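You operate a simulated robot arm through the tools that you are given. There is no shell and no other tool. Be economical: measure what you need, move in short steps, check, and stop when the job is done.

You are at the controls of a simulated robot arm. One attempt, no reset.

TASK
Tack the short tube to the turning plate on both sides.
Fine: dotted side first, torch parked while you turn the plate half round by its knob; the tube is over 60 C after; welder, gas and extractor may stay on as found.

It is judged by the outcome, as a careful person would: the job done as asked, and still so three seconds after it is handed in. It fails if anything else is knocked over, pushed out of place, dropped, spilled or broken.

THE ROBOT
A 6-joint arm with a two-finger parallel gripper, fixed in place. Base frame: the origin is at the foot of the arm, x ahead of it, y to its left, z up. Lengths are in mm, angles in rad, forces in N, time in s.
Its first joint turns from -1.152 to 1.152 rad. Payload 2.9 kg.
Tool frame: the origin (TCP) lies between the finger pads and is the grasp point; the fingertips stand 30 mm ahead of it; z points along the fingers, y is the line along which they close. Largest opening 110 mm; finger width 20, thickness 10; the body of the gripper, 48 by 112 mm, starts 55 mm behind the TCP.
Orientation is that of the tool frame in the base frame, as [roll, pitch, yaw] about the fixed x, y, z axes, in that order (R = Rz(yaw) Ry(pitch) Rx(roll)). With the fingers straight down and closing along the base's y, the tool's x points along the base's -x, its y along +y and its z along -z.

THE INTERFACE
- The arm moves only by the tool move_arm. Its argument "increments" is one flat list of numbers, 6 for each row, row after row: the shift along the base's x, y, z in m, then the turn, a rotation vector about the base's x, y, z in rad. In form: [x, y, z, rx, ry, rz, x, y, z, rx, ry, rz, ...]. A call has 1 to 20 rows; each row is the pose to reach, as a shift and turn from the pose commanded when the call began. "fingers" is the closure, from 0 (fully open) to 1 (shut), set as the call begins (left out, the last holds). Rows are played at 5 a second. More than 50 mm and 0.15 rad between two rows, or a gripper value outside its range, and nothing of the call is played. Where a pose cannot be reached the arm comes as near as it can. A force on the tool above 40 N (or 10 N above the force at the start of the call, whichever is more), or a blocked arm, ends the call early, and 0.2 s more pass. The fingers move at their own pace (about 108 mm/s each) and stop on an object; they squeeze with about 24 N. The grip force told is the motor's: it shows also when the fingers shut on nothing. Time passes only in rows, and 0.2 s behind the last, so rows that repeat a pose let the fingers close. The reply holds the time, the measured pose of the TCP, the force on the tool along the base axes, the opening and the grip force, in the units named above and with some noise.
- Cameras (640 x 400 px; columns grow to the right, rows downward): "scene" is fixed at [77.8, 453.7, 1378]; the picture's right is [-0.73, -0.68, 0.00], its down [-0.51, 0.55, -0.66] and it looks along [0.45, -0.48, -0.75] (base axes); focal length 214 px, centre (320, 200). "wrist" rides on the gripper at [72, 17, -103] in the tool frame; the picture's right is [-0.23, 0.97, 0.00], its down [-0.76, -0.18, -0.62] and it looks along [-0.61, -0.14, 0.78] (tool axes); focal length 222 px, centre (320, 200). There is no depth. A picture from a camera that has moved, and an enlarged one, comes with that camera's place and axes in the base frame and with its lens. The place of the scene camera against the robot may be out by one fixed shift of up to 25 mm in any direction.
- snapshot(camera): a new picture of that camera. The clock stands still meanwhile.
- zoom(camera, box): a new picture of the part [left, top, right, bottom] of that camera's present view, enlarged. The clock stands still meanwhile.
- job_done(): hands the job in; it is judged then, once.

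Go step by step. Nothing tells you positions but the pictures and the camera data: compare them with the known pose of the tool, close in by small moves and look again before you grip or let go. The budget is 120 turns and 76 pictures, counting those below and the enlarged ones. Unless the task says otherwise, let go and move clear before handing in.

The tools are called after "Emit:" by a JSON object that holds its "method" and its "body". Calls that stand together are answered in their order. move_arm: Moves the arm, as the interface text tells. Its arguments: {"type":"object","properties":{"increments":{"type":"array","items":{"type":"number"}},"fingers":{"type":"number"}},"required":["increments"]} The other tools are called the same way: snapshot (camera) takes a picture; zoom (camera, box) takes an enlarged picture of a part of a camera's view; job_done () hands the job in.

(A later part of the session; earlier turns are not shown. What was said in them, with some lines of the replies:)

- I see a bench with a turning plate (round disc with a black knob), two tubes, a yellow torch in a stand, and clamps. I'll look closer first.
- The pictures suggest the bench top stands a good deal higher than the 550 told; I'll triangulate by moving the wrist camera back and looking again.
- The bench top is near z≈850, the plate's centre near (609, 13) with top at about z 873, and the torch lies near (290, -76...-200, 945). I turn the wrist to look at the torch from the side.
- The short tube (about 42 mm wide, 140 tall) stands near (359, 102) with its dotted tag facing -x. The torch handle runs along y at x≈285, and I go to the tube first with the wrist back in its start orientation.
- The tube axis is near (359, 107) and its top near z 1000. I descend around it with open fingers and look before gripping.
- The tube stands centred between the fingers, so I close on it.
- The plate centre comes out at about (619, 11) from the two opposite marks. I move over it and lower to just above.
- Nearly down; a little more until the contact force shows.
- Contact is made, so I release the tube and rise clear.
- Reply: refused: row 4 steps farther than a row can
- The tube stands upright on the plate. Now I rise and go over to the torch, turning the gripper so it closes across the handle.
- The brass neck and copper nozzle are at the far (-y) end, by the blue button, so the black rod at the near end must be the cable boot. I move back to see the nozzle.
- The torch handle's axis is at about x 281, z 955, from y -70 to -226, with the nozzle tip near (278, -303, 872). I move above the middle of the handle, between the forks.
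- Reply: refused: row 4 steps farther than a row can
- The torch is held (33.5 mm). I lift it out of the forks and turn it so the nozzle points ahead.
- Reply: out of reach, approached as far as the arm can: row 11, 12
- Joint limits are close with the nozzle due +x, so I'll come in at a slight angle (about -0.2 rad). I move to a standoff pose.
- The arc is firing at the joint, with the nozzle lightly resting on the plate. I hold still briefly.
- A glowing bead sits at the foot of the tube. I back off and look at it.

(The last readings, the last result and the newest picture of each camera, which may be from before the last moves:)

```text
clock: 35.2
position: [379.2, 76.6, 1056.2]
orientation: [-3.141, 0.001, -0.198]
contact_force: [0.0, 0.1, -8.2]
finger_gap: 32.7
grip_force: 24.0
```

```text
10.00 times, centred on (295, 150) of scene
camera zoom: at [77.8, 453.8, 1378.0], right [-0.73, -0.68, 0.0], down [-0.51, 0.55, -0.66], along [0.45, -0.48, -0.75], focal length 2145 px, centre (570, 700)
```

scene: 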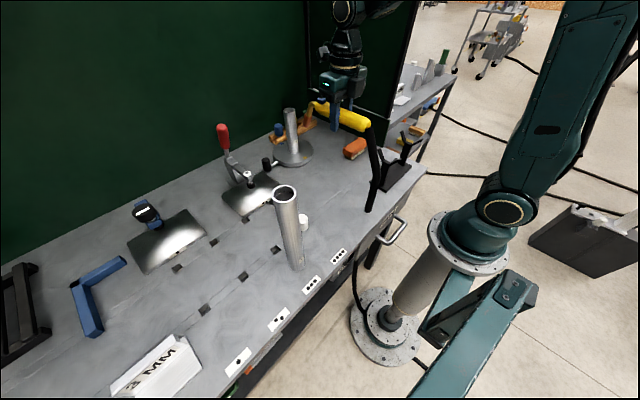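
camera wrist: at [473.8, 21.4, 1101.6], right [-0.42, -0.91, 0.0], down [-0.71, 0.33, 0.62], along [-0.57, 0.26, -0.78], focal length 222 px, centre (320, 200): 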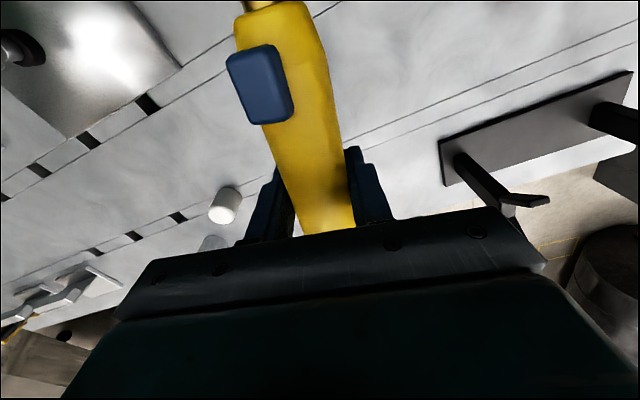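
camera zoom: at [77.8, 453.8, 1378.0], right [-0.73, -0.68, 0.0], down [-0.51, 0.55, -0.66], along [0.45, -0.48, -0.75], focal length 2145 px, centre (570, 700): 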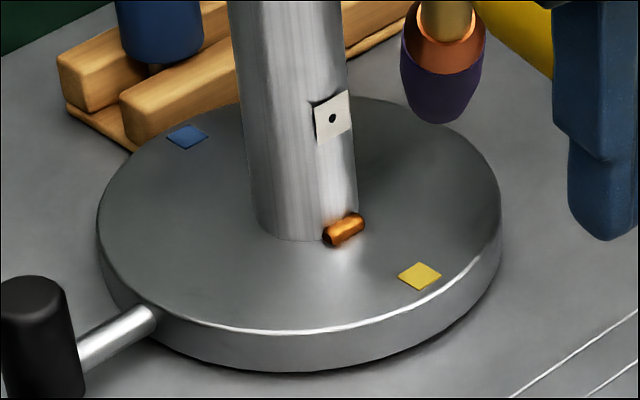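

The tack under the dot is made. Now I carry the torch back over its stand the same way.

Emit:
{"method": "move_arm", "body": {"increments": [0, 0, 0.043, 0, 0, 0, -0.01, -0.03, 0.043, 0, 0, -0.14, -0.02, -0.055, 0.043, 0, 0, -0.28, -0.03, -0.08, 0.043, 0, 0, -0.42, -0.04, -0.105, 0.043, 0, 0, -0.56, -0.05, -0.13, 0.043, 0, 0, -0.7, -0.06, -0.15, 0.043, 0, 0, -0.84, -0.07, -0.17, 0.043, 0, 0, -0.98, -0.08, -0.19, 0.043, 0, 0, -1.12, -0.09, -0.21, 0.043, 0, 0, -1.26, -0.0977, -0.222, 0.043, 0, 0, -1.392, -0.0977, -0.222, 0.043, 0, 0, -1.392]}}

Emit:
{"method": "zoom", "body": {"camera": "scene", "box": [330, 70, 450, 200]}}

```text
clock: 37.8
position: [282.4, -145.7, 1098.5]
orientation: [3.142, -0.001, -1.594]
contact_force: [-0.5, -0.1, -8.8]
finger_gap: 32.7
grip_force: 24.2
```

```text
3.08 times, centred on (390, 135) of scene
camera zoom: at [77.8, 453.7, 1378.0], right [-0.73, -0.68, 0.0], down [-0.51, 0.55, -0.66], along [0.45, -0.48, -0.75], focal length 660 px, centre (105, 400)
```

zoom: 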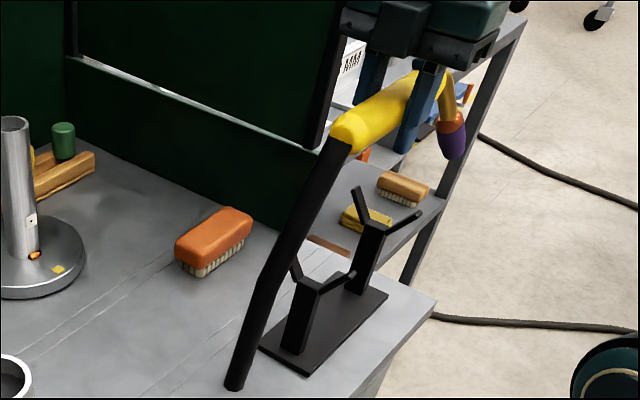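

Emit:
{"method": "move_arm", "body": {"increments": [-0.001, 0, -0.04, 0, 0, 0, -0.001, 0, -0.08, 0, 0, 0, -0.001, 0, -0.11, 0, 0, 0, -0.001, 0, -0.125, 0, 0, 0, -0.001, 0, -0.125, 0, 0, 0]}}

Emit:
{"method": "zoom", "body": {"camera": "scene", "box": [350, 90, 450, 190]}}

Emit:
{"method": "snapshot", "body": {"camera": "wrist"}}

```text
clock: 39.0
position: [281.8, -146.6, 973.4]
orientation: [3.141, 0.001, -1.592]
contact_force: [0.3, 0.3, -8.9]
finger_gap: 33.1
grip_force: 24.1
```

```text
4.00 times, centred on (400, 140) of scene
camera zoom: at [77.8, 453.7, 1378.0], right [-0.73, -0.68, 0.0], down [-0.51, 0.55, -0.66], along [0.45, -0.48, -0.75], focal length 858 px, centre (0, 440)
```

zoom: 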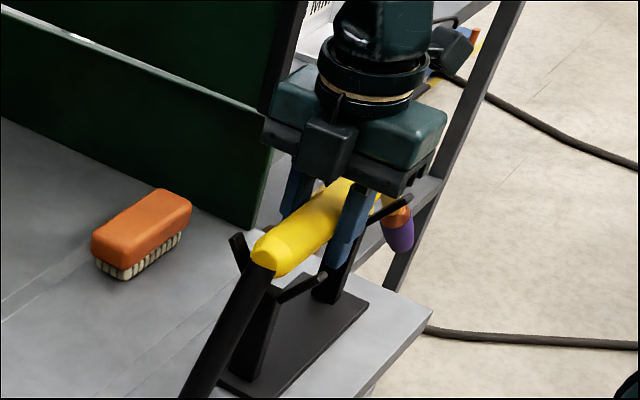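

```text
29 pictures are left
camera wrist: at [262.5, -219.1, 1076.5], right [-0.97, 0.25, 0.0], down [0.19, 0.76, 0.62], along [0.15, 0.6, -0.78], focal length 222 px, centre (320, 200)
```

wrist: 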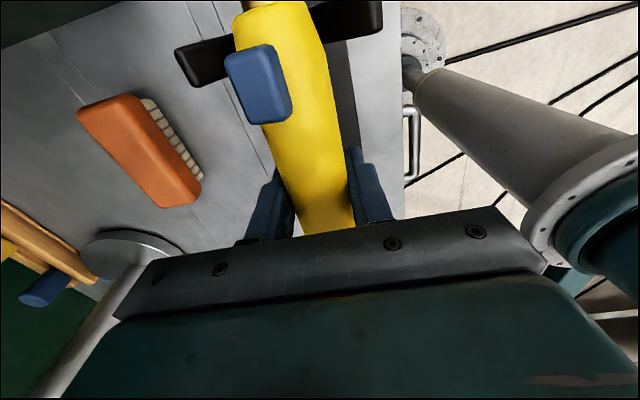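

Lined up over the forks; I lower the last bit and check the force.

Emit:
{"method": "move_arm", "body": {"increments": [0, 0.001, -0.004, 0, 0, 0, 0, 0.001, -0.008, 0, 0, 0, 0, 0.001, -0.011, 0, 0, 0, 0, 0.001, -0.013, 0, 0, 0, 0, 0.001, -0.0145, 0, 0, 0, 0, 0.001, -0.0145, 0, 0, 0]}}

```text
clock: 40.4
position: [281.3, -145.9, 960.0]
orientation: [-3.14, -0.002, -1.593]
contact_force: [-3.9, -3.7, 20.0]
finger_gap: 32.7
grip_force: 24.3
```

It is seated in the forks, so I ease up 1 mm, open and look.

Emit:
{"method": "move_arm", "body": {"increments": [0, 0, 0.0015, 0, 0, 0, 0, 0, 0.0015, 0, 0, 0]}}

Emit:
{"method": "move_arm", "body": {"increments": [0, 0, 0, 0, 0, 0, 0, 0, 0, 0, 0, 0, 0, 0, 0, 0, 0, 0, 0, 0, 0, 0, 0, 0], "fingers": 0}}

Emit:
{"method": "move_arm", "body": {"increments": [0, 0, 0.03, 0, 0, 0, 0, 0, 0.07, 0, 0, 0, 0, 0, 0.11, 0, 0, 0, 0, 0, 0.14, 0, 0, 0]}}

Emit:
{"method": "zoom", "body": {"camera": "scene", "box": [340, 90, 450, 190]}}

Emit:
{"method": "zoom", "body": {"camera": "scene", "box": [240, 100, 340, 190]}}

```text
clock: 41.0
position: [281.0, -144.8, 959.0]
orientation: [3.138, 0.002, -1.59]
contact_force: [1.1, 0.2, -6.5]
finger_gap: 32.6
grip_force: 24.4
```

```text
clock: 42.0
position: [281.3, -145.3, 961.1]
orientation: [3.141, -0.001, -1.59]
contact_force: [0.8, 0.0, 0.3]
finger_gap: 110.1
grip_force: 0.0
```

```text
clock: 43.0
position: [280.3, -146.4, 1102.4]
orientation: [3.14, 0.001, -1.593]
contact_force: [-0.8, -0.6, 0.0]
finger_gap: 110.3
grip_force: 0.0
```

```text
4.00 times, centred on (395, 140) of scene
camera zoom: at [77.7, 453.7, 1378.0], right [-0.73, -0.68, 0.0], down [-0.51, 0.55, -0.66], along [0.45, -0.48, -0.75], focal length 858 px, centre (20, 440)
```

zoom: 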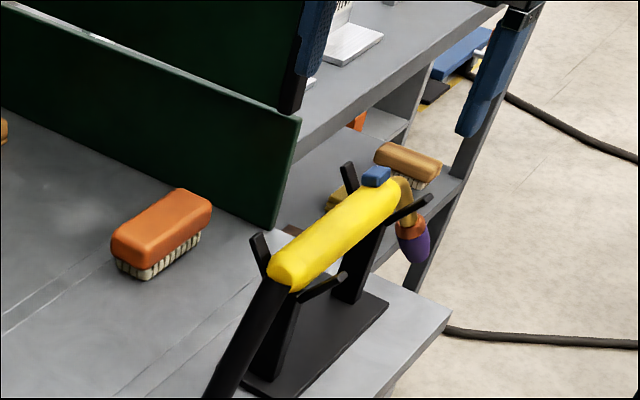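

```text
4.44 times, centred on (290, 145) of scene
camera zoom: at [77.7, 453.7, 1378.0], right [-0.73, -0.68, 0.0], down [-0.51, 0.55, -0.66], along [0.45, -0.48, -0.75], focal length 953 px, centre (453, 444)
```

zoom: 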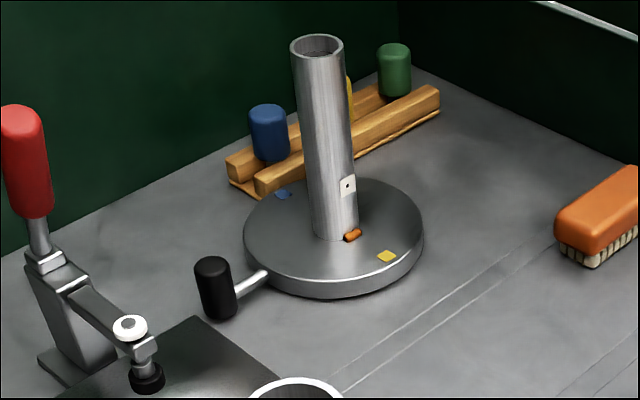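

The torch is parked. The knob stands near (620, 135), z about 860–890, 124 mm from the plate's axis, so the half turn runs via the robot's side of the plate; I move there with the gripper turned the other way round.

Emit:
{"method": "move_arm", "body": {"increments": [0.02, 0.01, 0.01, 0, 0, -0.14, 0.04, 0.02, 0.02, 0, 0, -0.28, 0.06, 0.03, 0.03, 0, 0, -0.42, 0.08, 0.04, 0.03, 0, 0, -0.56, 0.1, 0.06, 0.03, 0, 0, -0.7, 0.12, 0.08, 0.03, 0, 0, -0.84, 0.13, 0.1, 0.03, 0, 0, -0.98, 0.14, 0.13, 0.03, 0, 0, -1.12, 0.15, 0.16, 0.03, 0, 0, -1.26, 0.16, 0.19, 0.03, 0, 0, -1.4, 0.17, 0.22, 0.03, 0, 0, -1.54]}}

Emit:
{"method": "move_arm", "body": {"increments": [0.02, 0.01, 0, 0, 0, -0.14, 0.04, 0.02, 0, 0, 0, -0.28, 0.06, 0.03, 0.0, 0, 0, -0.42, 0.08, 0.04, 0.0, 0, 0, -0.56, 0.09, 0.05, 0.0, 0, 0, -0.7, 0.1, 0.06, 0.0, 0, 0, -0.84, 0.11, 0.06, -0.02, 0, 0, -0.98, 0.12, 0.06, -0.04, 0, 0, -1.12, 0.13, 0.06, -0.06, 0, 0, -1.26, 0.13, 0.06, -0.08, 0, 0, -1.4, 0.13, 0.06, -0.1, 0, 0, -1.54, 0.13, 0.06, -0.1, 0, 0, -1.58]}}

Emit:
{"method": "snapshot", "body": {"camera": "wrist"}}

```text
clock: 45.4
position: [451.2, 74.3, 1130.9]
orientation: [-3.139, 0.001, -3.133]
contact_force: [-0.6, -1.0, -0.7]
finger_gap: 110.0
grip_force: 0.1
```

```text
clock: 48.0
position: [579.9, 135.7, 1030.2]
orientation: [-3.14, 0.0, 1.567]
contact_force: [0.2, 0.1, 0.8]
finger_gap: 110.0
grip_force: 0.1
```

```text
26 pictures are left
camera wrist: at [597.1, 207.6, 1132.1], right [0.97, -0.23, 0.0], down [-0.18, -0.76, 0.62], along [-0.14, -0.61, -0.78], focal length 222 px, centre (320, 200)
```

wrist: 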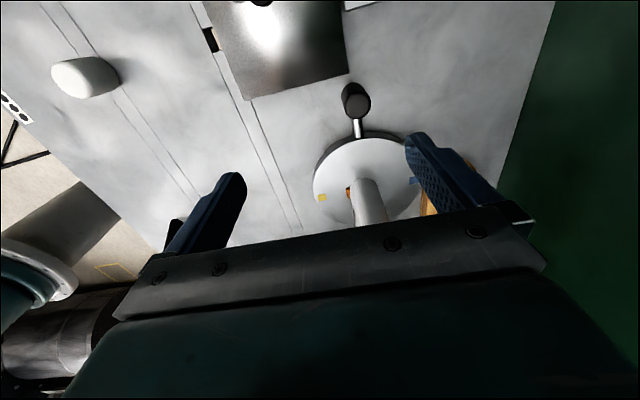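

The knob is confirmed at (620, 135); the clamp plate edge is at y≈160, so I close along x. I move over it with the fingers partly closed.

Emit:
{"method": "move_arm", "body": {"increments": [0.02, 0, -0.03, 0, 0, 0, 0.04, -0.001, -0.06, 0, 0, 0, 0.04, -0.001, -0.1, 0, 0, 0, 0.04, -0.001, -0.1, 0, 0, 0], "fingers": 0.38}}

Emit:
{"method": "zoom", "body": {"camera": "scene", "box": [220, 100, 340, 190]}}

Emit:
{"method": "snapshot", "body": {"camera": "wrist"}}

```text
clock: 49.0
position: [624.3, 134.1, 933.6]
orientation: [3.134, 0.0, 1.563]
contact_force: [12.9, -12.0, 19.4]
finger_gap: 68.4
grip_force: 0.1
```

```text
4.44 times, centred on (280, 145) of scene
camera zoom: at [77.8, 453.2, 1378.2], right [-0.73, -0.68, 0.0], down [-0.51, 0.55, -0.66], along [0.45, -0.48, -0.75], focal length 953 px, centre (498, 444)
```

zoom: 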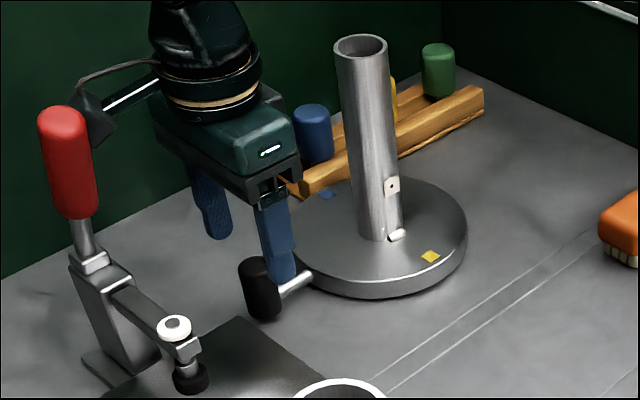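

```text
24 pictures are left
camera wrist: at [639.4, 205.8, 1037.1], right [0.97, -0.23, 0.01], down [-0.19, -0.76, 0.62], along [-0.14, -0.6, -0.78], focal length 222 px, centre (320, 200)
```

wrist: 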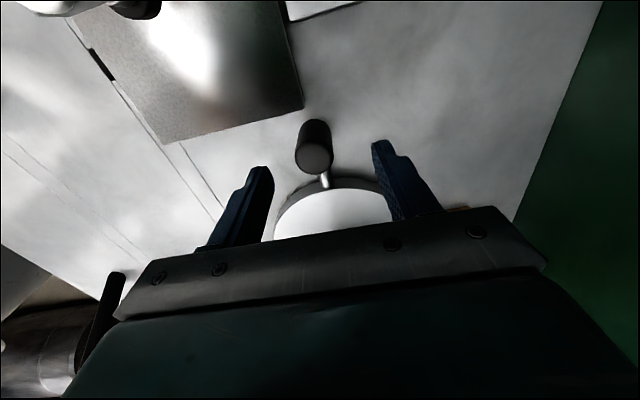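

The camera housing is leaning on the red clamp handle, so I back straight off up and away from it, then check the clamp.

Emit:
{"method": "move_arm", "body": {"increments": [0.0, -0.01, 0.02, 0, 0, 0, 0, -0.02, 0.06, 0, 0, 0, -0.02, -0.02, 0.1, 0, 0, 0, -0.04, -0.02, 0.12, 0, 0, 0]}}

Emit:
{"method": "zoom", "body": {"camera": "scene", "box": [200, 100, 320, 220]}}

```text
clock: 50.0
position: [581.7, 114.1, 1049.9]
orientation: [-3.14, 0.0, 1.571]
contact_force: [-0.4, -1.0, 0.3]
finger_gap: 68.5
grip_force: 0.0
```

```text
3.33 times, centred on (260, 160) of scene
camera zoom: at [77.8, 453.7, 1378.0], right [-0.73, -0.68, 0.0], down [-0.51, 0.55, -0.66], along [0.45, -0.48, -0.75], focal length 715 px, centre (520, 333)
```

zoom: 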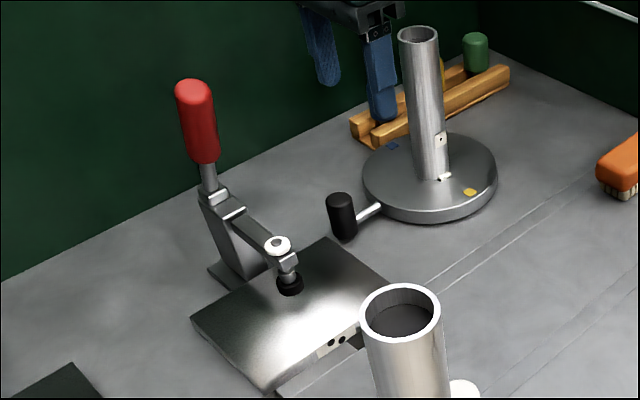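

The clamp is exactly where it was. I turn the gripper 45° so the camera stays clear, and come down again.

Emit:
{"method": "move_arm", "body": {"increments": [0, 0, 0, 0, 0, 0.14, 0, 0, 0, 0, 0, 0.28, 0, 0, 0, 0, 0, 0.42, 0.01, 0.005, 0, 0, 0, 0.56, 0.02, 0.01, -0.01, 0, 0, 0.68, 0.03, 0.015, -0.03, 0, 0, 0.785, 0.0385, 0.021, -0.06, 0, 0, 0.785, 0.0385, 0.021, -0.1, 0, 0, 0.785, 0.0385, 0.021, -0.117, 0, 0, 0.785, 0.0385, 0.021, -0.117, 0, 0, 0.785]}}

Emit:
{"method": "zoom", "body": {"camera": "scene", "box": [220, 100, 340, 190]}}

Emit:
{"method": "snapshot", "body": {"camera": "wrist"}}

```text
clock: 52.2
position: [619.7, 134.9, 933.0]
orientation: [3.14, 0.0, 2.355]
contact_force: [0.5, -0.3, 0.3]
finger_gap: 68.3
grip_force: 0.0
```

```text
4.44 times, centred on (280, 145) of scene
camera zoom: at [77.8, 453.7, 1378.0], right [-0.73, -0.68, 0.0], down [-0.51, 0.55, -0.66], along [0.45, -0.48, -0.75], focal length 953 px, centre (498, 444)
```

zoom: 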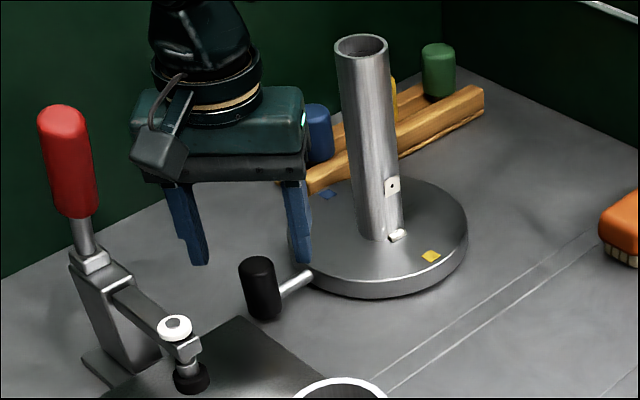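

```text
21 pictures are left
camera wrist: at [580.0, 198.7, 1036.3], right [0.85, 0.53, 0.0], down [0.41, -0.66, 0.62], along [0.33, -0.53, -0.78], focal length 222 px, centre (320, 200)
```

wrist: 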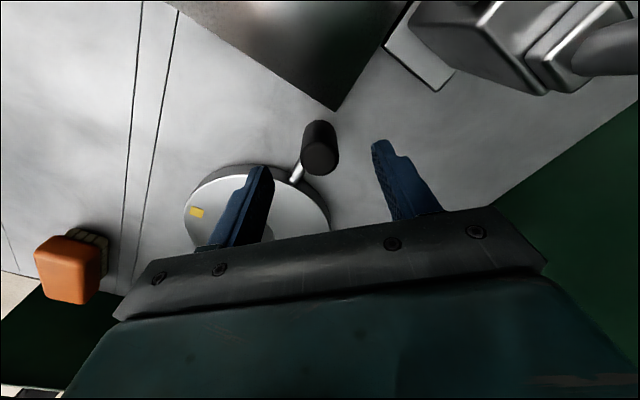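

Emit:
{"method": "move_arm", "body": {"increments": [0, 0, -0.02, 0, 0, 0, 0, 0, -0.035, 0, 0, 0, 0, 0, -0.04, 0, 0, 0, 0, 0, -0.04, 0, 0, 0]}}

Emit:
{"method": "zoom", "body": {"camera": "scene", "box": [220, 100, 340, 190]}}

```text
clock: 53.2
position: [619.8, 134.7, 891.5]
orientation: [-3.141, -0.001, 2.356]
contact_force: [0.5, -0.4, 0.7]
finger_gap: 68.2
grip_force: 0.0
```

```text
4.44 times, centred on (280, 145) of scene
camera zoom: at [77.8, 453.7, 1378.0], right [-0.73, -0.68, 0.0], down [-0.51, 0.55, -0.66], along [0.45, -0.48, -0.75], focal length 953 px, centre (498, 444)
```

zoom: 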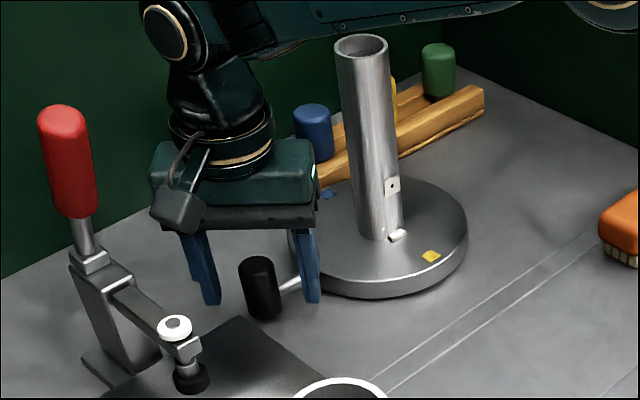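

Emit:
{"method": "move_arm", "body": {"increments": [0, 0, 0, 0, 0, 0, 0, 0, 0, 0, 0, 0, 0, 0, 0, 0, 0, 0], "fingers": 1}}

```text
clock: 54.0
position: [617.6, 134.9, 893.7]
orientation: [-3.139, -0.002, 2.355]
contact_force: [-13.7, -1.7, 1.7]
finger_gap: 30.9
grip_force: 44.8
```

The knob is gripped; I turn the first quarter-radian steps to test the motion.

Emit:
{"method": "move_arm", "body": {"increments": [-0.0087, -0.0003, 0, 0, 0, 0.07, -0.01736, -0.00122, 0, 0, 0, 0.14, -0.0259, -0.0027, 0, 0, 0, 0.21, -0.03438, -0.00484, 0, 0, 0, 0.28, -0.03438, -0.00484, 0, 0, 0, 0.28]}}

Emit:
{"method": "zoom", "body": {"camera": "scene", "box": [220, 100, 340, 190]}}

```text
clock: 55.2
position: [584.8, 131.2, 892.7]
orientation: [-3.14, -0.001, 2.636]
contact_force: [-7.5, -1.6, -4.1]
finger_gap: 30.2
grip_force: 45.2
```

```text
4.44 times, centred on (280, 145) of scene
camera zoom: at [77.7, 453.7, 1378.0], right [-0.73, -0.68, 0.0], down [-0.51, 0.55, -0.66], along [0.45, -0.48, -0.75], focal length 953 px, centre (498, 444)
```

zoom: 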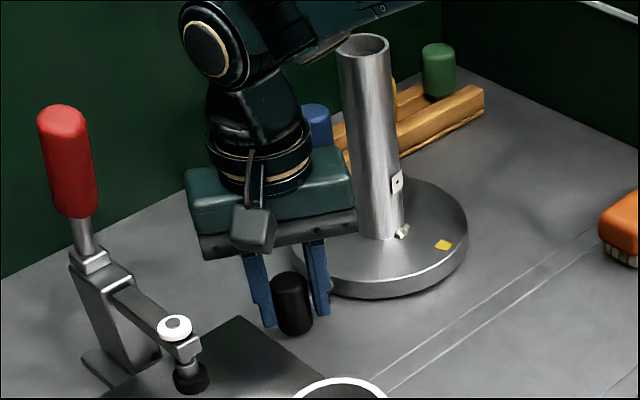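

The plate and tube turn together. I continue along the arc.

Emit:
{"method": "move_arm", "body": {"increments": [-0.01635, -0.00597, 0, 0, 0, 0.14, -0.0317, -0.01416, 0, 0, 0, 0.28, -0.04576, -0.02442, 0, 0, 0, 0.42, -0.05825, -0.03652, 0, 0, 0, 0.56, -0.06893, -0.05027, 0, 0, 0, 0.7, -0.07759, -0.06536, 0, 0, 0, 0.84, -0.08406, -0.08152, 0, 0, 0, 0.98, -0.0882, -0.09841, 0, 0, 0, 1.12, -0.08996, -0.11573, 0, 0, 0, 1.26, -0.08927, -0.13312, 0, 0, 0, 1.4, -0.08927, -0.13312, 0, 0, 0, 1.4]}}

Emit:
{"method": "zoom", "body": {"camera": "scene", "box": [240, 90, 380, 195]}}

```text
clock: 57.6
position: [496.2, -5.7, 893.5]
orientation: [-3.141, 0.001, -2.25]
contact_force: [-16.0, -11.3, 3.7]
finger_gap: 28.8
grip_force: 45.2
```

```text
3.81 times, centred on (310, 142) of scene
camera zoom: at [77.3, 453.5, 1378.1], right [-0.73, -0.68, 0.0], down [-0.51, 0.55, -0.66], along [0.45, -0.48, -0.75], focal length 817 px, centre (358, 419)
```

zoom: 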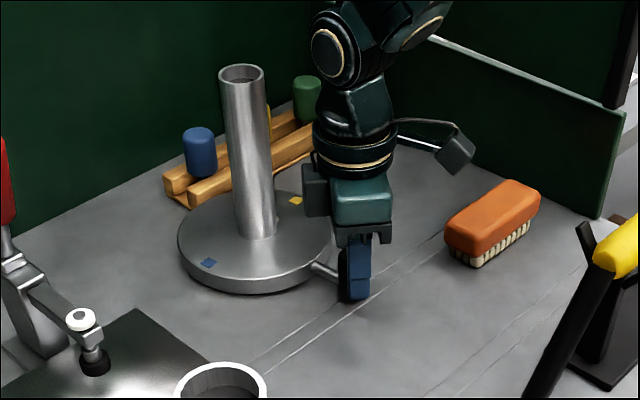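

Emit:
{"method": "move_arm", "body": {"increments": [0.00309, -0.01712, 0, 0, 0, 0.14, 0.00856, -0.03365, 0, 0, 0, 0.28, 0.01627, -0.04924, 0, 0, 0, 0.42, 0.02608, -0.06362, 0, 0, 0, 0.56, 0.03786, -0.07653, 0, 0, 0, 0.7, 0.05137, -0.08769, 0, 0, 0, 0.84, 0.06603, -0.0967, 0, 0, 0, 0.98, 0.08198, -0.10365, 0, 0, 0, 1.12, 0.09875, -0.10831, 0, 0, 0, 1.26, 0.11599, -0.1106, 0, 0, 0, 1.4, 0.12365, -0.11084, 0, 0, 0, 1.4616, 0.12365, -0.11084, 0, 0, 0, 1.4616]}}

Emit:
{"method": "zoom", "body": {"camera": "scene", "box": [240, 90, 380, 195]}}

```text
clock: 60.2
position: [620.1, -116.1, 892.3]
orientation: [-3.139, -0.003, -0.791]
contact_force: [9.5, -22.5, -14.7]
finger_gap: 28.6
grip_force: 45.0
```

```text
3.81 times, centred on (310, 142) of scene
camera zoom: at [78.2, 453.2, 1378.2], right [-0.73, -0.68, 0.0], down [-0.51, 0.55, -0.66], along [0.45, -0.48, -0.75], focal length 817 px, centre (358, 419)
```

zoom: 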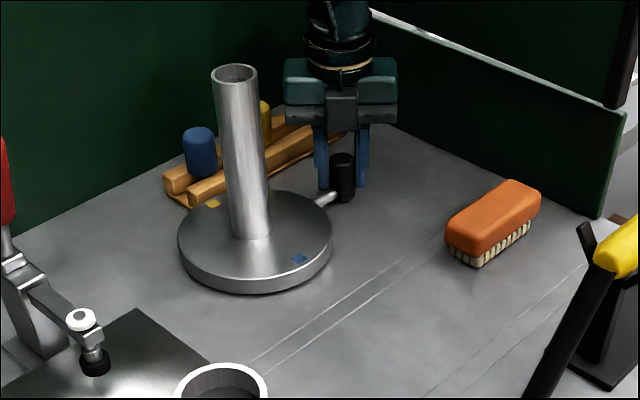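

The plate has made its half turn (the blue mark is now where the yellow one was). I ease the tension, open and rise.

Emit:
{"method": "move_arm", "body": {"increments": [-0.001, 0.003, 0.001, 0, 0, 0, -0.001, 0.003, 0.001, 0, 0, 0]}}

Emit:
{"method": "move_arm", "body": {"increments": [0, 0, 0, 0, 0, 0, 0, 0, 0, 0, 0, 0, 0, 0, 0, 0, 0, 0], "fingers": 0.4}}

Emit:
{"method": "move_arm", "body": {"increments": [0, 0, 0.03, 0, 0, 0, 0, 0, 0.07, 0, 0, 0, 0, 0, 0.11, 0, 0, 0, -0.03, 0, 0.15, 0, 0, 0, -0.06, 0, 0.18, 0, 0, 0, -0.1, 0, 0.21, 0, 0, 0]}}

Emit:
{"method": "snapshot", "body": {"camera": "scene"}}

Emit:
{"method": "zoom", "body": {"camera": "scene", "box": [270, 130, 320, 170]}}

```text
clock: 60.8
position: [618.7, -116.5, 892.3]
orientation: [-3.141, -0.002, -0.799]
contact_force: [9.1, -31.8, -18.0]
finger_gap: 28.5
grip_force: 45.5
```

```text
clock: 61.6
position: [616.8, -110.4, 893.4]
orientation: [-3.142, 0.0, -0.782]
contact_force: [0.1, 0.3, 0.7]
finger_gap: 66.2
grip_force: 0.0
```

```text
clock: 63.0
position: [517.6, -110.6, 1107.7]
orientation: [-3.14, -0.002, -0.786]
contact_force: [0.1, 0.9, -0.4]
finger_gap: 65.8
grip_force: 0.1
```

```text
16 pictures are left
```

scene: 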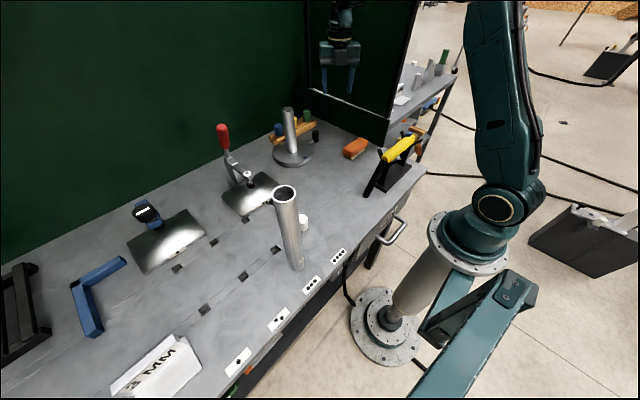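

```text
10.00 times, centred on (295, 150) of scene
camera zoom: at [77.8, 453.7, 1378.0], right [-0.73, -0.68, 0.0], down [-0.51, 0.55, -0.66], along [0.45, -0.48, -0.75], focal length 2145 px, centre (570, 700)
```

zoom: 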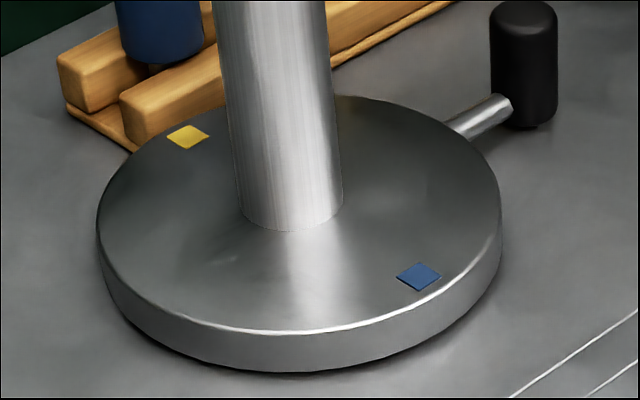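

Both marks have swapped exactly; the tube has shifted about 8 mm further from me (slightly off-centre on the plate), which I'll allow for. I go back to the torch.

Emit:
{"method": "move_arm", "body": {"increments": [-0.04, -0.005, 0, 0, 0, -0.14, -0.08, -0.01, 0, 0, 0, -0.28, -0.12, -0.015, 0, 0, 0, -0.42, -0.16, -0.02, 0, 0, 0, -0.56, -0.2, -0.03, 0, 0, 0, -0.7, -0.2361, -0.0347, 0, 0, 0, -0.804, -0.2361, -0.0347, -0.04, 0, 0, -0.804, -0.2361, -0.0347, -0.088, 0, 0, -0.804, -0.2361, -0.0347, -0.088, 0, 0, -0.804], "fingers": 0}}

Emit:
{"method": "snapshot", "body": {"camera": "wrist"}}

```text
clock: 65.0
position: [281.5, -145.5, 1018.2]
orientation: [-3.141, 0.001, -1.589]
contact_force: [0.3, -0.6, 0.3]
finger_gap: 110.2
grip_force: 0.1
```

```text
14 pictures are left
camera wrist: at [262.5, -218.8, 1119.9], right [-0.97, 0.25, 0.0], down [0.19, 0.76, 0.62], along [0.15, 0.6, -0.78], focal length 222 px, centre (320, 200)
```

wrist: 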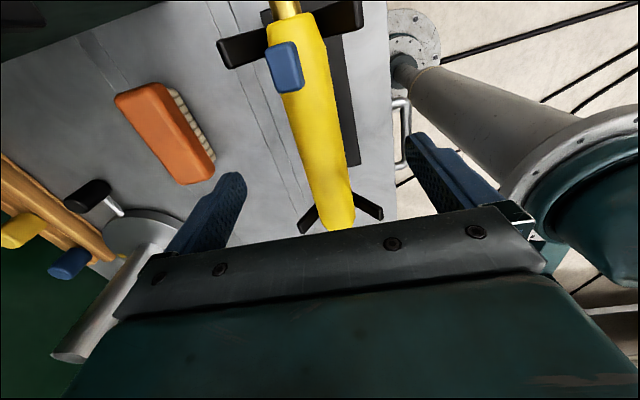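

Emit:
{"method": "move_arm", "body": {"increments": [0, 0, -0.03, 0, 0, 0, 0, 0, -0.05, 0, 0, 0, 0, 0, -0.059, 0, 0, 0, 0, 0, -0.059, 0, 0, 0]}}

Emit:
{"method": "move_arm", "body": {"increments": [0, 0, 0, 0, 0, 0, 0, 0, 0, 0, 0, 0, 0, 0, 0, 0, 0, 0, 0, 0, 0, 0, 0, 0], "fingers": 1}}

Emit:
{"method": "move_arm", "body": {"increments": [0, 0, 0.03, 0, 0, 0, 0, 0, 0.07, 0, 0, 0, 0, 0, 0.11, 0, 0, 0, 0, 0, 0.14, 0, 0, 0]}}

Emit:
{"method": "snapshot", "body": {"camera": "wrist"}}

```text
clock: 66.0
position: [283.3, -144.8, 958.5]
orientation: [3.14, 0.001, -1.59]
contact_force: [0.2, -0.6, 0.8]
finger_gap: 110.0
grip_force: 0.0
```

```text
clock: 67.0
position: [282.1, -145.6, 958.3]
orientation: [3.14, 0.0, -1.591]
contact_force: [-6.8, 0.0, 0.0]
finger_gap: 32.6
grip_force: 24.0
```

```text
clock: 68.0
position: [282.7, -145.6, 1098.6]
orientation: [3.14, 0.002, -1.59]
contact_force: [-1.2, 0.0, -7.3]
finger_gap: 32.6
grip_force: 24.1
```

```text
13 pictures are left
camera wrist: at [264.3, -217.9, 1200.3], right [-0.97, 0.25, 0.0], down [0.19, 0.76, 0.62], along [0.15, 0.6, -0.78], focal length 222 px, centre (320, 200)
```

wrist: 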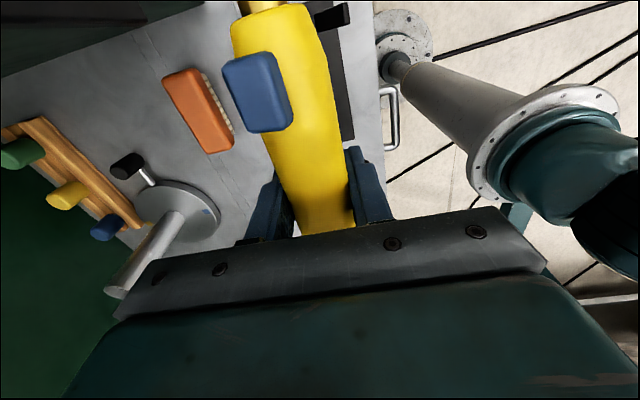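

Emit:
{"method": "move_arm", "body": {"increments": [0.008, 0.012, 0, 0, 0, 0.132, 0.018, 0.032, 0, 0, 0, 0.272, 0.028, 0.052, 0, 0, 0, 0.412, 0.038, 0.072, 0, 0, 0, 0.552, 0.048, 0.092, 0, 0, 0, 0.692, 0.058, 0.117, 0, 0, 0, 0.832, 0.068, 0.142, 0, 0, 0, 0.972, 0.078, 0.167, 0, 0, 0, 1.112, 0.088, 0.192, 0, 0, 0, 1.252, 0.097, 0.222, 0, 0, 0, 1.39, 0.097, 0.222, 0, 0, 0, 1.39]}}

Emit:
{"method": "move_arm", "body": {"increments": [0.01, -0.005, -0.03, 0, 0, 0, 0.025, -0.01, -0.065, 0, 0, 0, 0.04, -0.014, -0.09, 0, 0, 0, 0.048, -0.014, -0.115, 0, 0, 0, 0.048, -0.014, -0.115, 0, 0, 0]}}

Emit:
{"method": "zoom", "body": {"camera": "scene", "box": [280, 135, 330, 172]}}

```text
clock: 70.4
position: [377.2, 77.4, 1097.7]
orientation: [-3.141, -0.001, -0.2]
contact_force: [-0.1, 0.4, -8.2]
finger_gap: 32.6
grip_force: 24.2
```

```text
clock: 71.6
position: [427.1, 60.8, 981.5]
orientation: [3.14, -0.001, -0.2]
contact_force: [0.5, -0.1, -8.2]
finger_gap: 32.6
grip_force: 23.9
```

```text
10.81 times, centred on (305, 154) of scene
camera zoom: at [77.9, 453.7, 1378.0], right [-0.73, -0.68, 0.0], down [-0.51, 0.55, -0.66], along [0.45, -0.48, -0.75], focal length 2319 px, centre (482, 703)
```

zoom: 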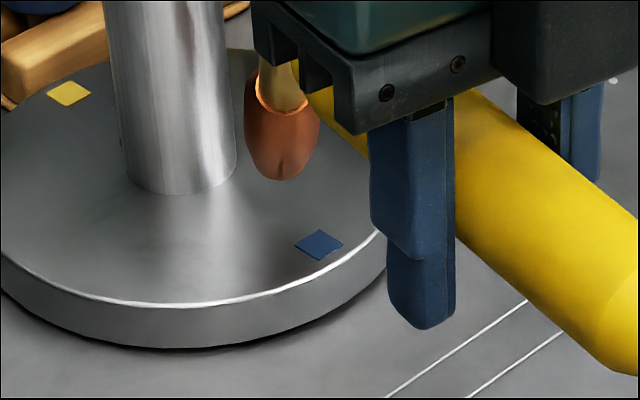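

Emit:
{"method": "move_arm", "body": {"increments": [0.005, 0.001, -0.005, 0, 0, 0, 0.01, 0.002, -0.01, 0, 0, 0, 0.014, 0.003, -0.0135, 0, 0, 0, 0.014, 0.003, -0.0135, 0, 0, 0]}}

Emit:
{"method": "zoom", "body": {"camera": "scene", "box": [285, 140, 325, 170]}}

```text
clock: 72.6
position: [441.9, 66.8, 968.5]
orientation: [-3.14, 0.0, -0.199]
contact_force: [0.3, 0.0, -8.5]
finger_gap: 32.9
grip_force: 24.0
```

```text
13.33 times, centred on (305, 155) of scene
camera zoom: at [77.9, 453.8, 1378.0], right [-0.73, -0.68, 0.0], down [-0.51, 0.55, -0.66], along [0.45, -0.48, -0.75], focal length 2860 px, centre (520, 800)
```

zoom: 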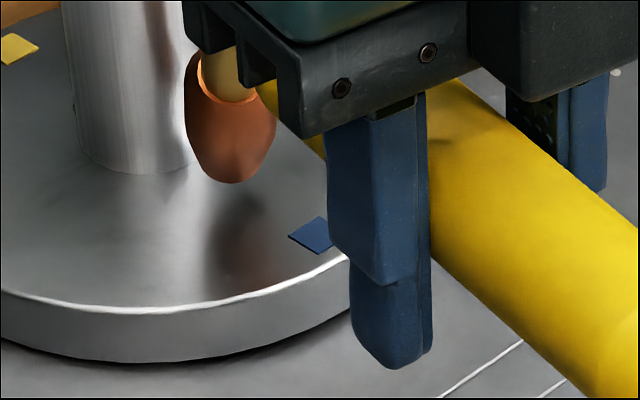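

Emit:
{"method": "move_arm", "body": {"increments": [0.002, -0.001, -0.003, 0, 0, 0, 0.004, -0.002, -0.006, 0, 0, 0, 0.004, -0.002, -0.006, 0, 0, 0]}}

Emit:
{"method": "zoom", "body": {"camera": "scene", "box": [285, 140, 325, 170]}}

```text
clock: 73.4
position: [445.1, 64.8, 964.0]
orientation: [-3.141, 0.0, -0.199]
contact_force: [-1.0, -0.4, -8.0]
finger_gap: 32.9
grip_force: 23.9
```

```text
13.33 times, centred on (305, 155) of scene
camera zoom: at [77.9, 453.8, 1378.0], right [-0.73, -0.68, 0.0], down [-0.51, 0.55, -0.66], along [0.45, -0.48, -0.75], focal length 2860 px, centre (520, 800)
```

zoom: 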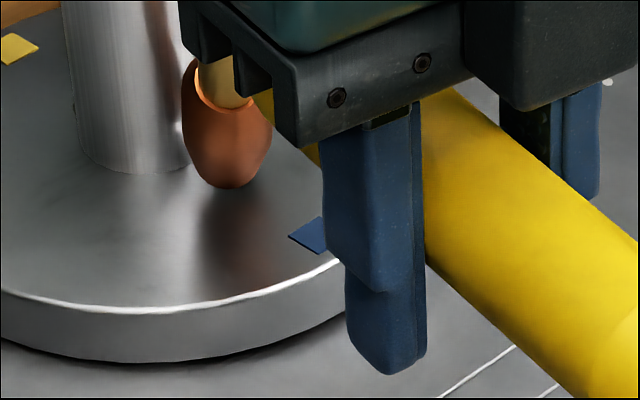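

Emit:
{"method": "move_arm", "body": {"increments": [0.001, 0, -0.0015, 0, 0, 0, 0.002, 0, -0.003, 0, 0, 0, 0.002, 0, -0.003, 0, 0, 0]}}

```text
clock: 74.2
position: [446.7, 64.3, 960.4]
orientation: [-3.142, 0.001, -0.199]
contact_force: [-0.8, 0.8, -6.6]
finger_gap: 32.7
grip_force: 23.4
```

Emit:
{"method": "move_arm", "body": {"increments": [0.001, 0, -0.001, 0, 0, 0, 0.001, 0, -0.002, 0, 0, 0, 0.001, 0, -0.002, 0, 0, 0]}}

Emit:
{"method": "zoom", "body": {"camera": "scene", "box": [285, 140, 325, 170]}}

```text
clock: 75.0
position: [449.1, 64.1, 958.6]
orientation: [-3.141, -0.002, -0.199]
contact_force: [-1.9, 0.5, -0.2]
finger_gap: 32.7
grip_force: 24.3
```

```text
13.33 times, centred on (305, 155) of scene
camera zoom: at [77.7, 453.8, 1378.0], right [-0.73, -0.68, 0.0], down [-0.51, 0.55, -0.66], along [0.45, -0.48, -0.75], focal length 2860 px, centre (520, 800)
```

zoom: 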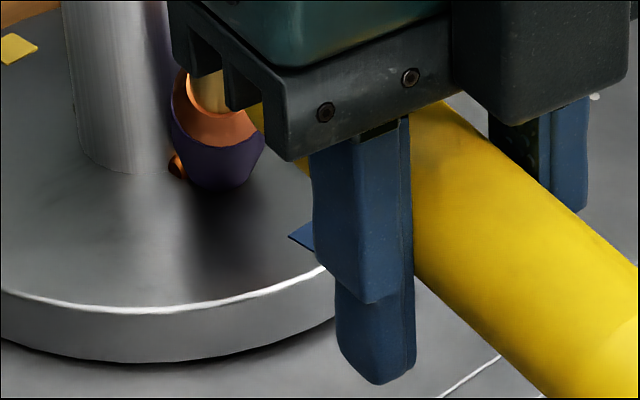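

The arc has struck and a bead shows. I ease off 1 mm, hold as before, then back off.

Emit:
{"method": "move_arm", "body": {"increments": [0, 0, 0.001, 0, 0, 0, 0, 0, 0.001, 0, 0, 0, 0, 0, 0.001, 0, 0, 0, 0, 0, 0.001, 0, 0, 0, 0, 0, 0.001, 0, 0, 0]}}

Emit:
{"method": "move_arm", "body": {"increments": [-0.005, 0.001, 0.004, 0, 0, 0, -0.03, 0.006, 0.02, 0, 0, 0, -0.06, 0.012, 0.05, 0, 0, 0, -0.07, 0.012, 0.09, 0, 0, 0, -0.07, 0.012, 0.097, 0, 0, 0]}}

Emit:
{"method": "zoom", "body": {"camera": "scene", "box": [270, 130, 320, 170]}}

```text
clock: 76.2
position: [448.2, 63.7, 958.2]
orientation: [3.141, 0.001, -0.199]
contact_force: [0.3, 0.3, -8.8]
finger_gap: 32.8
grip_force: 23.7
```

```text
clock: 77.4
position: [377.5, 76.0, 1055.3]
orientation: [3.141, -0.001, -0.2]
contact_force: [0.7, 0.3, -8.9]
finger_gap: 32.6
grip_force: 23.5
```

```text
10.00 times, centred on (295, 150) of scene
camera zoom: at [77.8, 453.8, 1378.0], right [-0.73, -0.68, 0.0], down [-0.51, 0.55, -0.66], along [0.45, -0.48, -0.75], focal length 2145 px, centre (570, 700)
```

zoom: 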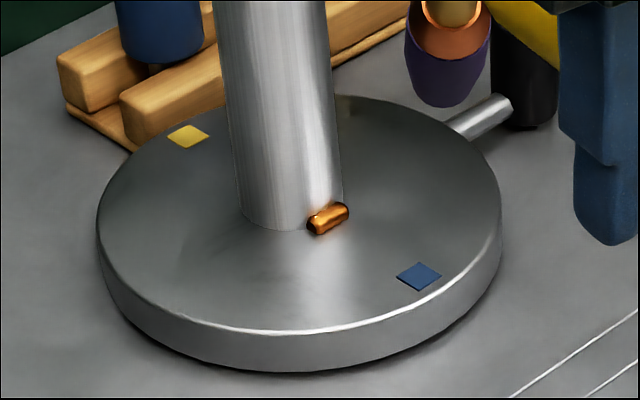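

Both tacks are made. I park the torch again the same way.

Emit:
{"method": "move_arm", "body": {"increments": [0, 0, 0.043, 0, 0, 0, -0.01, -0.03, 0.043, 0, 0, -0.14, -0.02, -0.055, 0.043, 0, 0, -0.28, -0.03, -0.08, 0.043, 0, 0, -0.42, -0.04, -0.105, 0.043, 0, 0, -0.56, -0.05, -0.13, 0.043, 0, 0, -0.7, -0.06, -0.15, 0.043, 0, 0, -0.84, -0.07, -0.17, 0.043, 0, 0, -0.98, -0.08, -0.19, 0.043, 0, 0, -1.12, -0.088, -0.21, 0.043, 0, 0, -1.26, -0.0955, -0.2215, 0.043, 0, 0, -1.39, -0.0955, -0.2215, 0.043, 0, 0, -1.39]}}

Emit:
{"method": "move_arm", "body": {"increments": [0, 0, -0.04, 0, 0, 0, 0, 0, -0.08, 0, 0, 0, 0, 0, -0.11, 0, 0, 0, 0, 0, -0.125, 0, 0, 0, 0, 0, -0.125, 0, 0, 0]}}

Emit:
{"method": "zoom", "body": {"camera": "scene", "box": [350, 90, 450, 190]}}

```text
clock: 80.0
position: [281.7, -146.1, 1098.1]
orientation: [-3.141, 0.0, -1.592]
contact_force: [0.4, 0.4, -8.0]
finger_gap: 32.5
grip_force: 24.1
```

```text
clock: 81.2
position: [282.6, -145.6, 973.8]
orientation: [-3.142, -0.001, -1.589]
contact_force: [-0.2, 0.1, -8.6]
finger_gap: 32.7
grip_force: 24.0
```

```text
4.00 times, centred on (400, 140) of scene
camera zoom: at [77.8, 453.7, 1378.0], right [-0.73, -0.68, 0.0], down [-0.51, 0.55, -0.66], along [0.45, -0.48, -0.75], focal length 858 px, centre (0, 440)
```

zoom: 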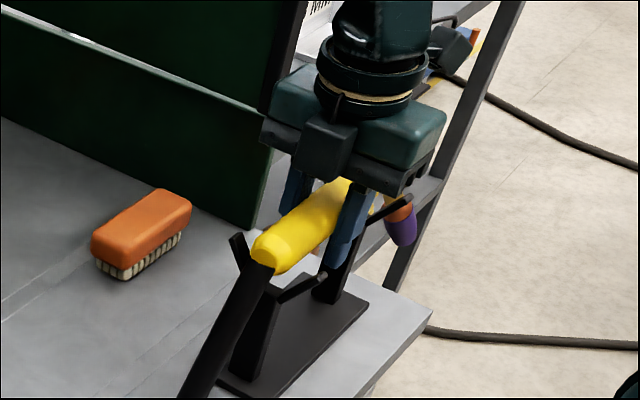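

Emit:
{"method": "move_arm", "body": {"increments": [-0.0007, 0, -0.004, 0, 0, 0, -0.0007, 0, -0.008, 0, 0, 0, -0.0007, 0, -0.011, 0, 0, 0, -0.0007, 0, -0.013, 0, 0, 0, -0.0007, 0, -0.0135, 0, 0, 0]}}

```text
clock: 82.4
position: [282.1, -146.6, 960.9]
orientation: [-3.141, 0.0, -1.591]
contact_force: [0.9, 0.6, -8.3]
finger_gap: 32.7
grip_force: 24.1
```

Emit:
{"method": "move_arm", "body": {"increments": [0, 0, -0.0015, 0, 0, 0, 0, 0, -0.003, 0, 0, 0, 0, 0, -0.003, 0, 0, 0]}}

```text
clock: 83.2
position: [280.1, -147.1, 958.2]
orientation: [-3.141, 0.0, -1.589]
contact_force: [-8.1, 3.7, 20.7]
finger_gap: 32.9
grip_force: 24.3
```

It has seated; I ease up, let go and rise.

Emit:
{"method": "move_arm", "body": {"increments": [0, 0, 0.001, 0, 0, 0, 0, 0, 0.0015, 0, 0, 0]}}

Emit:
{"method": "move_arm", "body": {"increments": [0, 0, 0, 0, 0, 0, 0, 0, 0, 0, 0, 0, 0, 0, 0, 0, 0, 0, 0, 0, 0, 0, 0, 0], "fingers": 0}}

Emit:
{"method": "move_arm", "body": {"increments": [0, 0, 0.03, 0, 0, 0, 0, 0, 0.07, 0, 0, 0, 0, 0, 0.11, 0, 0, 0, 0, 0, 0.15, 0, 0, 0, 0, 0, 0.19, 0, 0, 0, 0, 0, 0.22, 0, 0, 0, 0, 0, 0.22, 0, 0, 0]}}

Emit:
{"method": "zoom", "body": {"camera": "scene", "box": [340, 90, 450, 190]}}

Emit:
{"method": "snapshot", "body": {"camera": "scene"}}

```text
clock: 83.8
position: [281.9, -145.6, 957.1]
orientation: [3.141, 0.0, -1.591]
contact_force: [-2.9, -2.4, -1.7]
finger_gap: 32.8
grip_force: 24.1
```

```text
clock: 84.8
position: [281.9, -145.0, 958.8]
orientation: [-3.141, 0.001, -1.591]
contact_force: [0.4, -0.4, 0.0]
finger_gap: 110.1
grip_force: 0.1
```

```text
clock: 86.4
position: [281.2, -144.1, 1180.3]
orientation: [3.14, 0.001, -1.59]
contact_force: [0.6, 0.4, -0.4]
finger_gap: 110.4
grip_force: 0.1
```

```text
4.00 times, centred on (395, 140) of scene
camera zoom: at [77.7, 453.7, 1378.0], right [-0.73, -0.68, 0.0], down [-0.51, 0.55, -0.66], along [0.45, -0.48, -0.75], focal length 858 px, centre (20, 440)
```

zoom: 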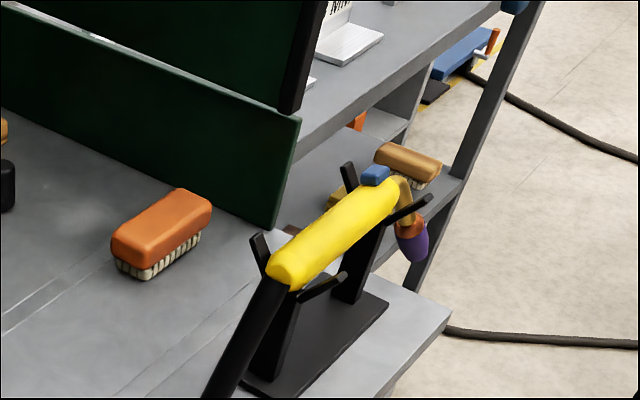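

```text
5 pictures are left
```

scene: 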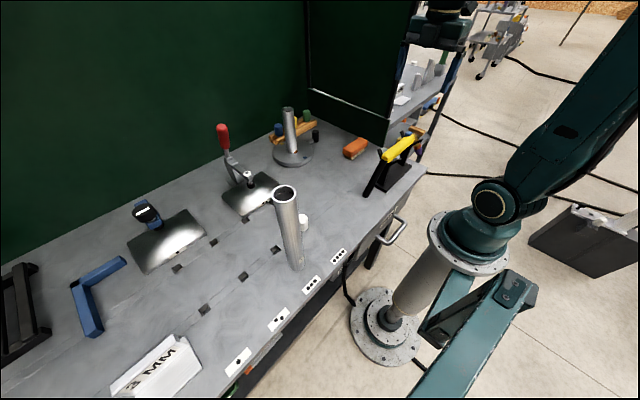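

The torch sits in its stand, the tube is tacked on both sides, everything else is in its place and the arm is clear. I hand the job in.

Emit:
{"method": "job_done", "body": {}}

```text
The job is handed in.
```

The short tube is tacked to the turning plate on both sides, dotted side first. I parked the torch before turning the plate half round by its knob, and it is back in its stand now.

While I was reaching for the knob, the gripper's camera leaned briefly on the red clamp handle. I backed off, and the pictures show the clamp had not moved. The tube stands a few millimetres off the plate's centre. I had no reading of its temperature.
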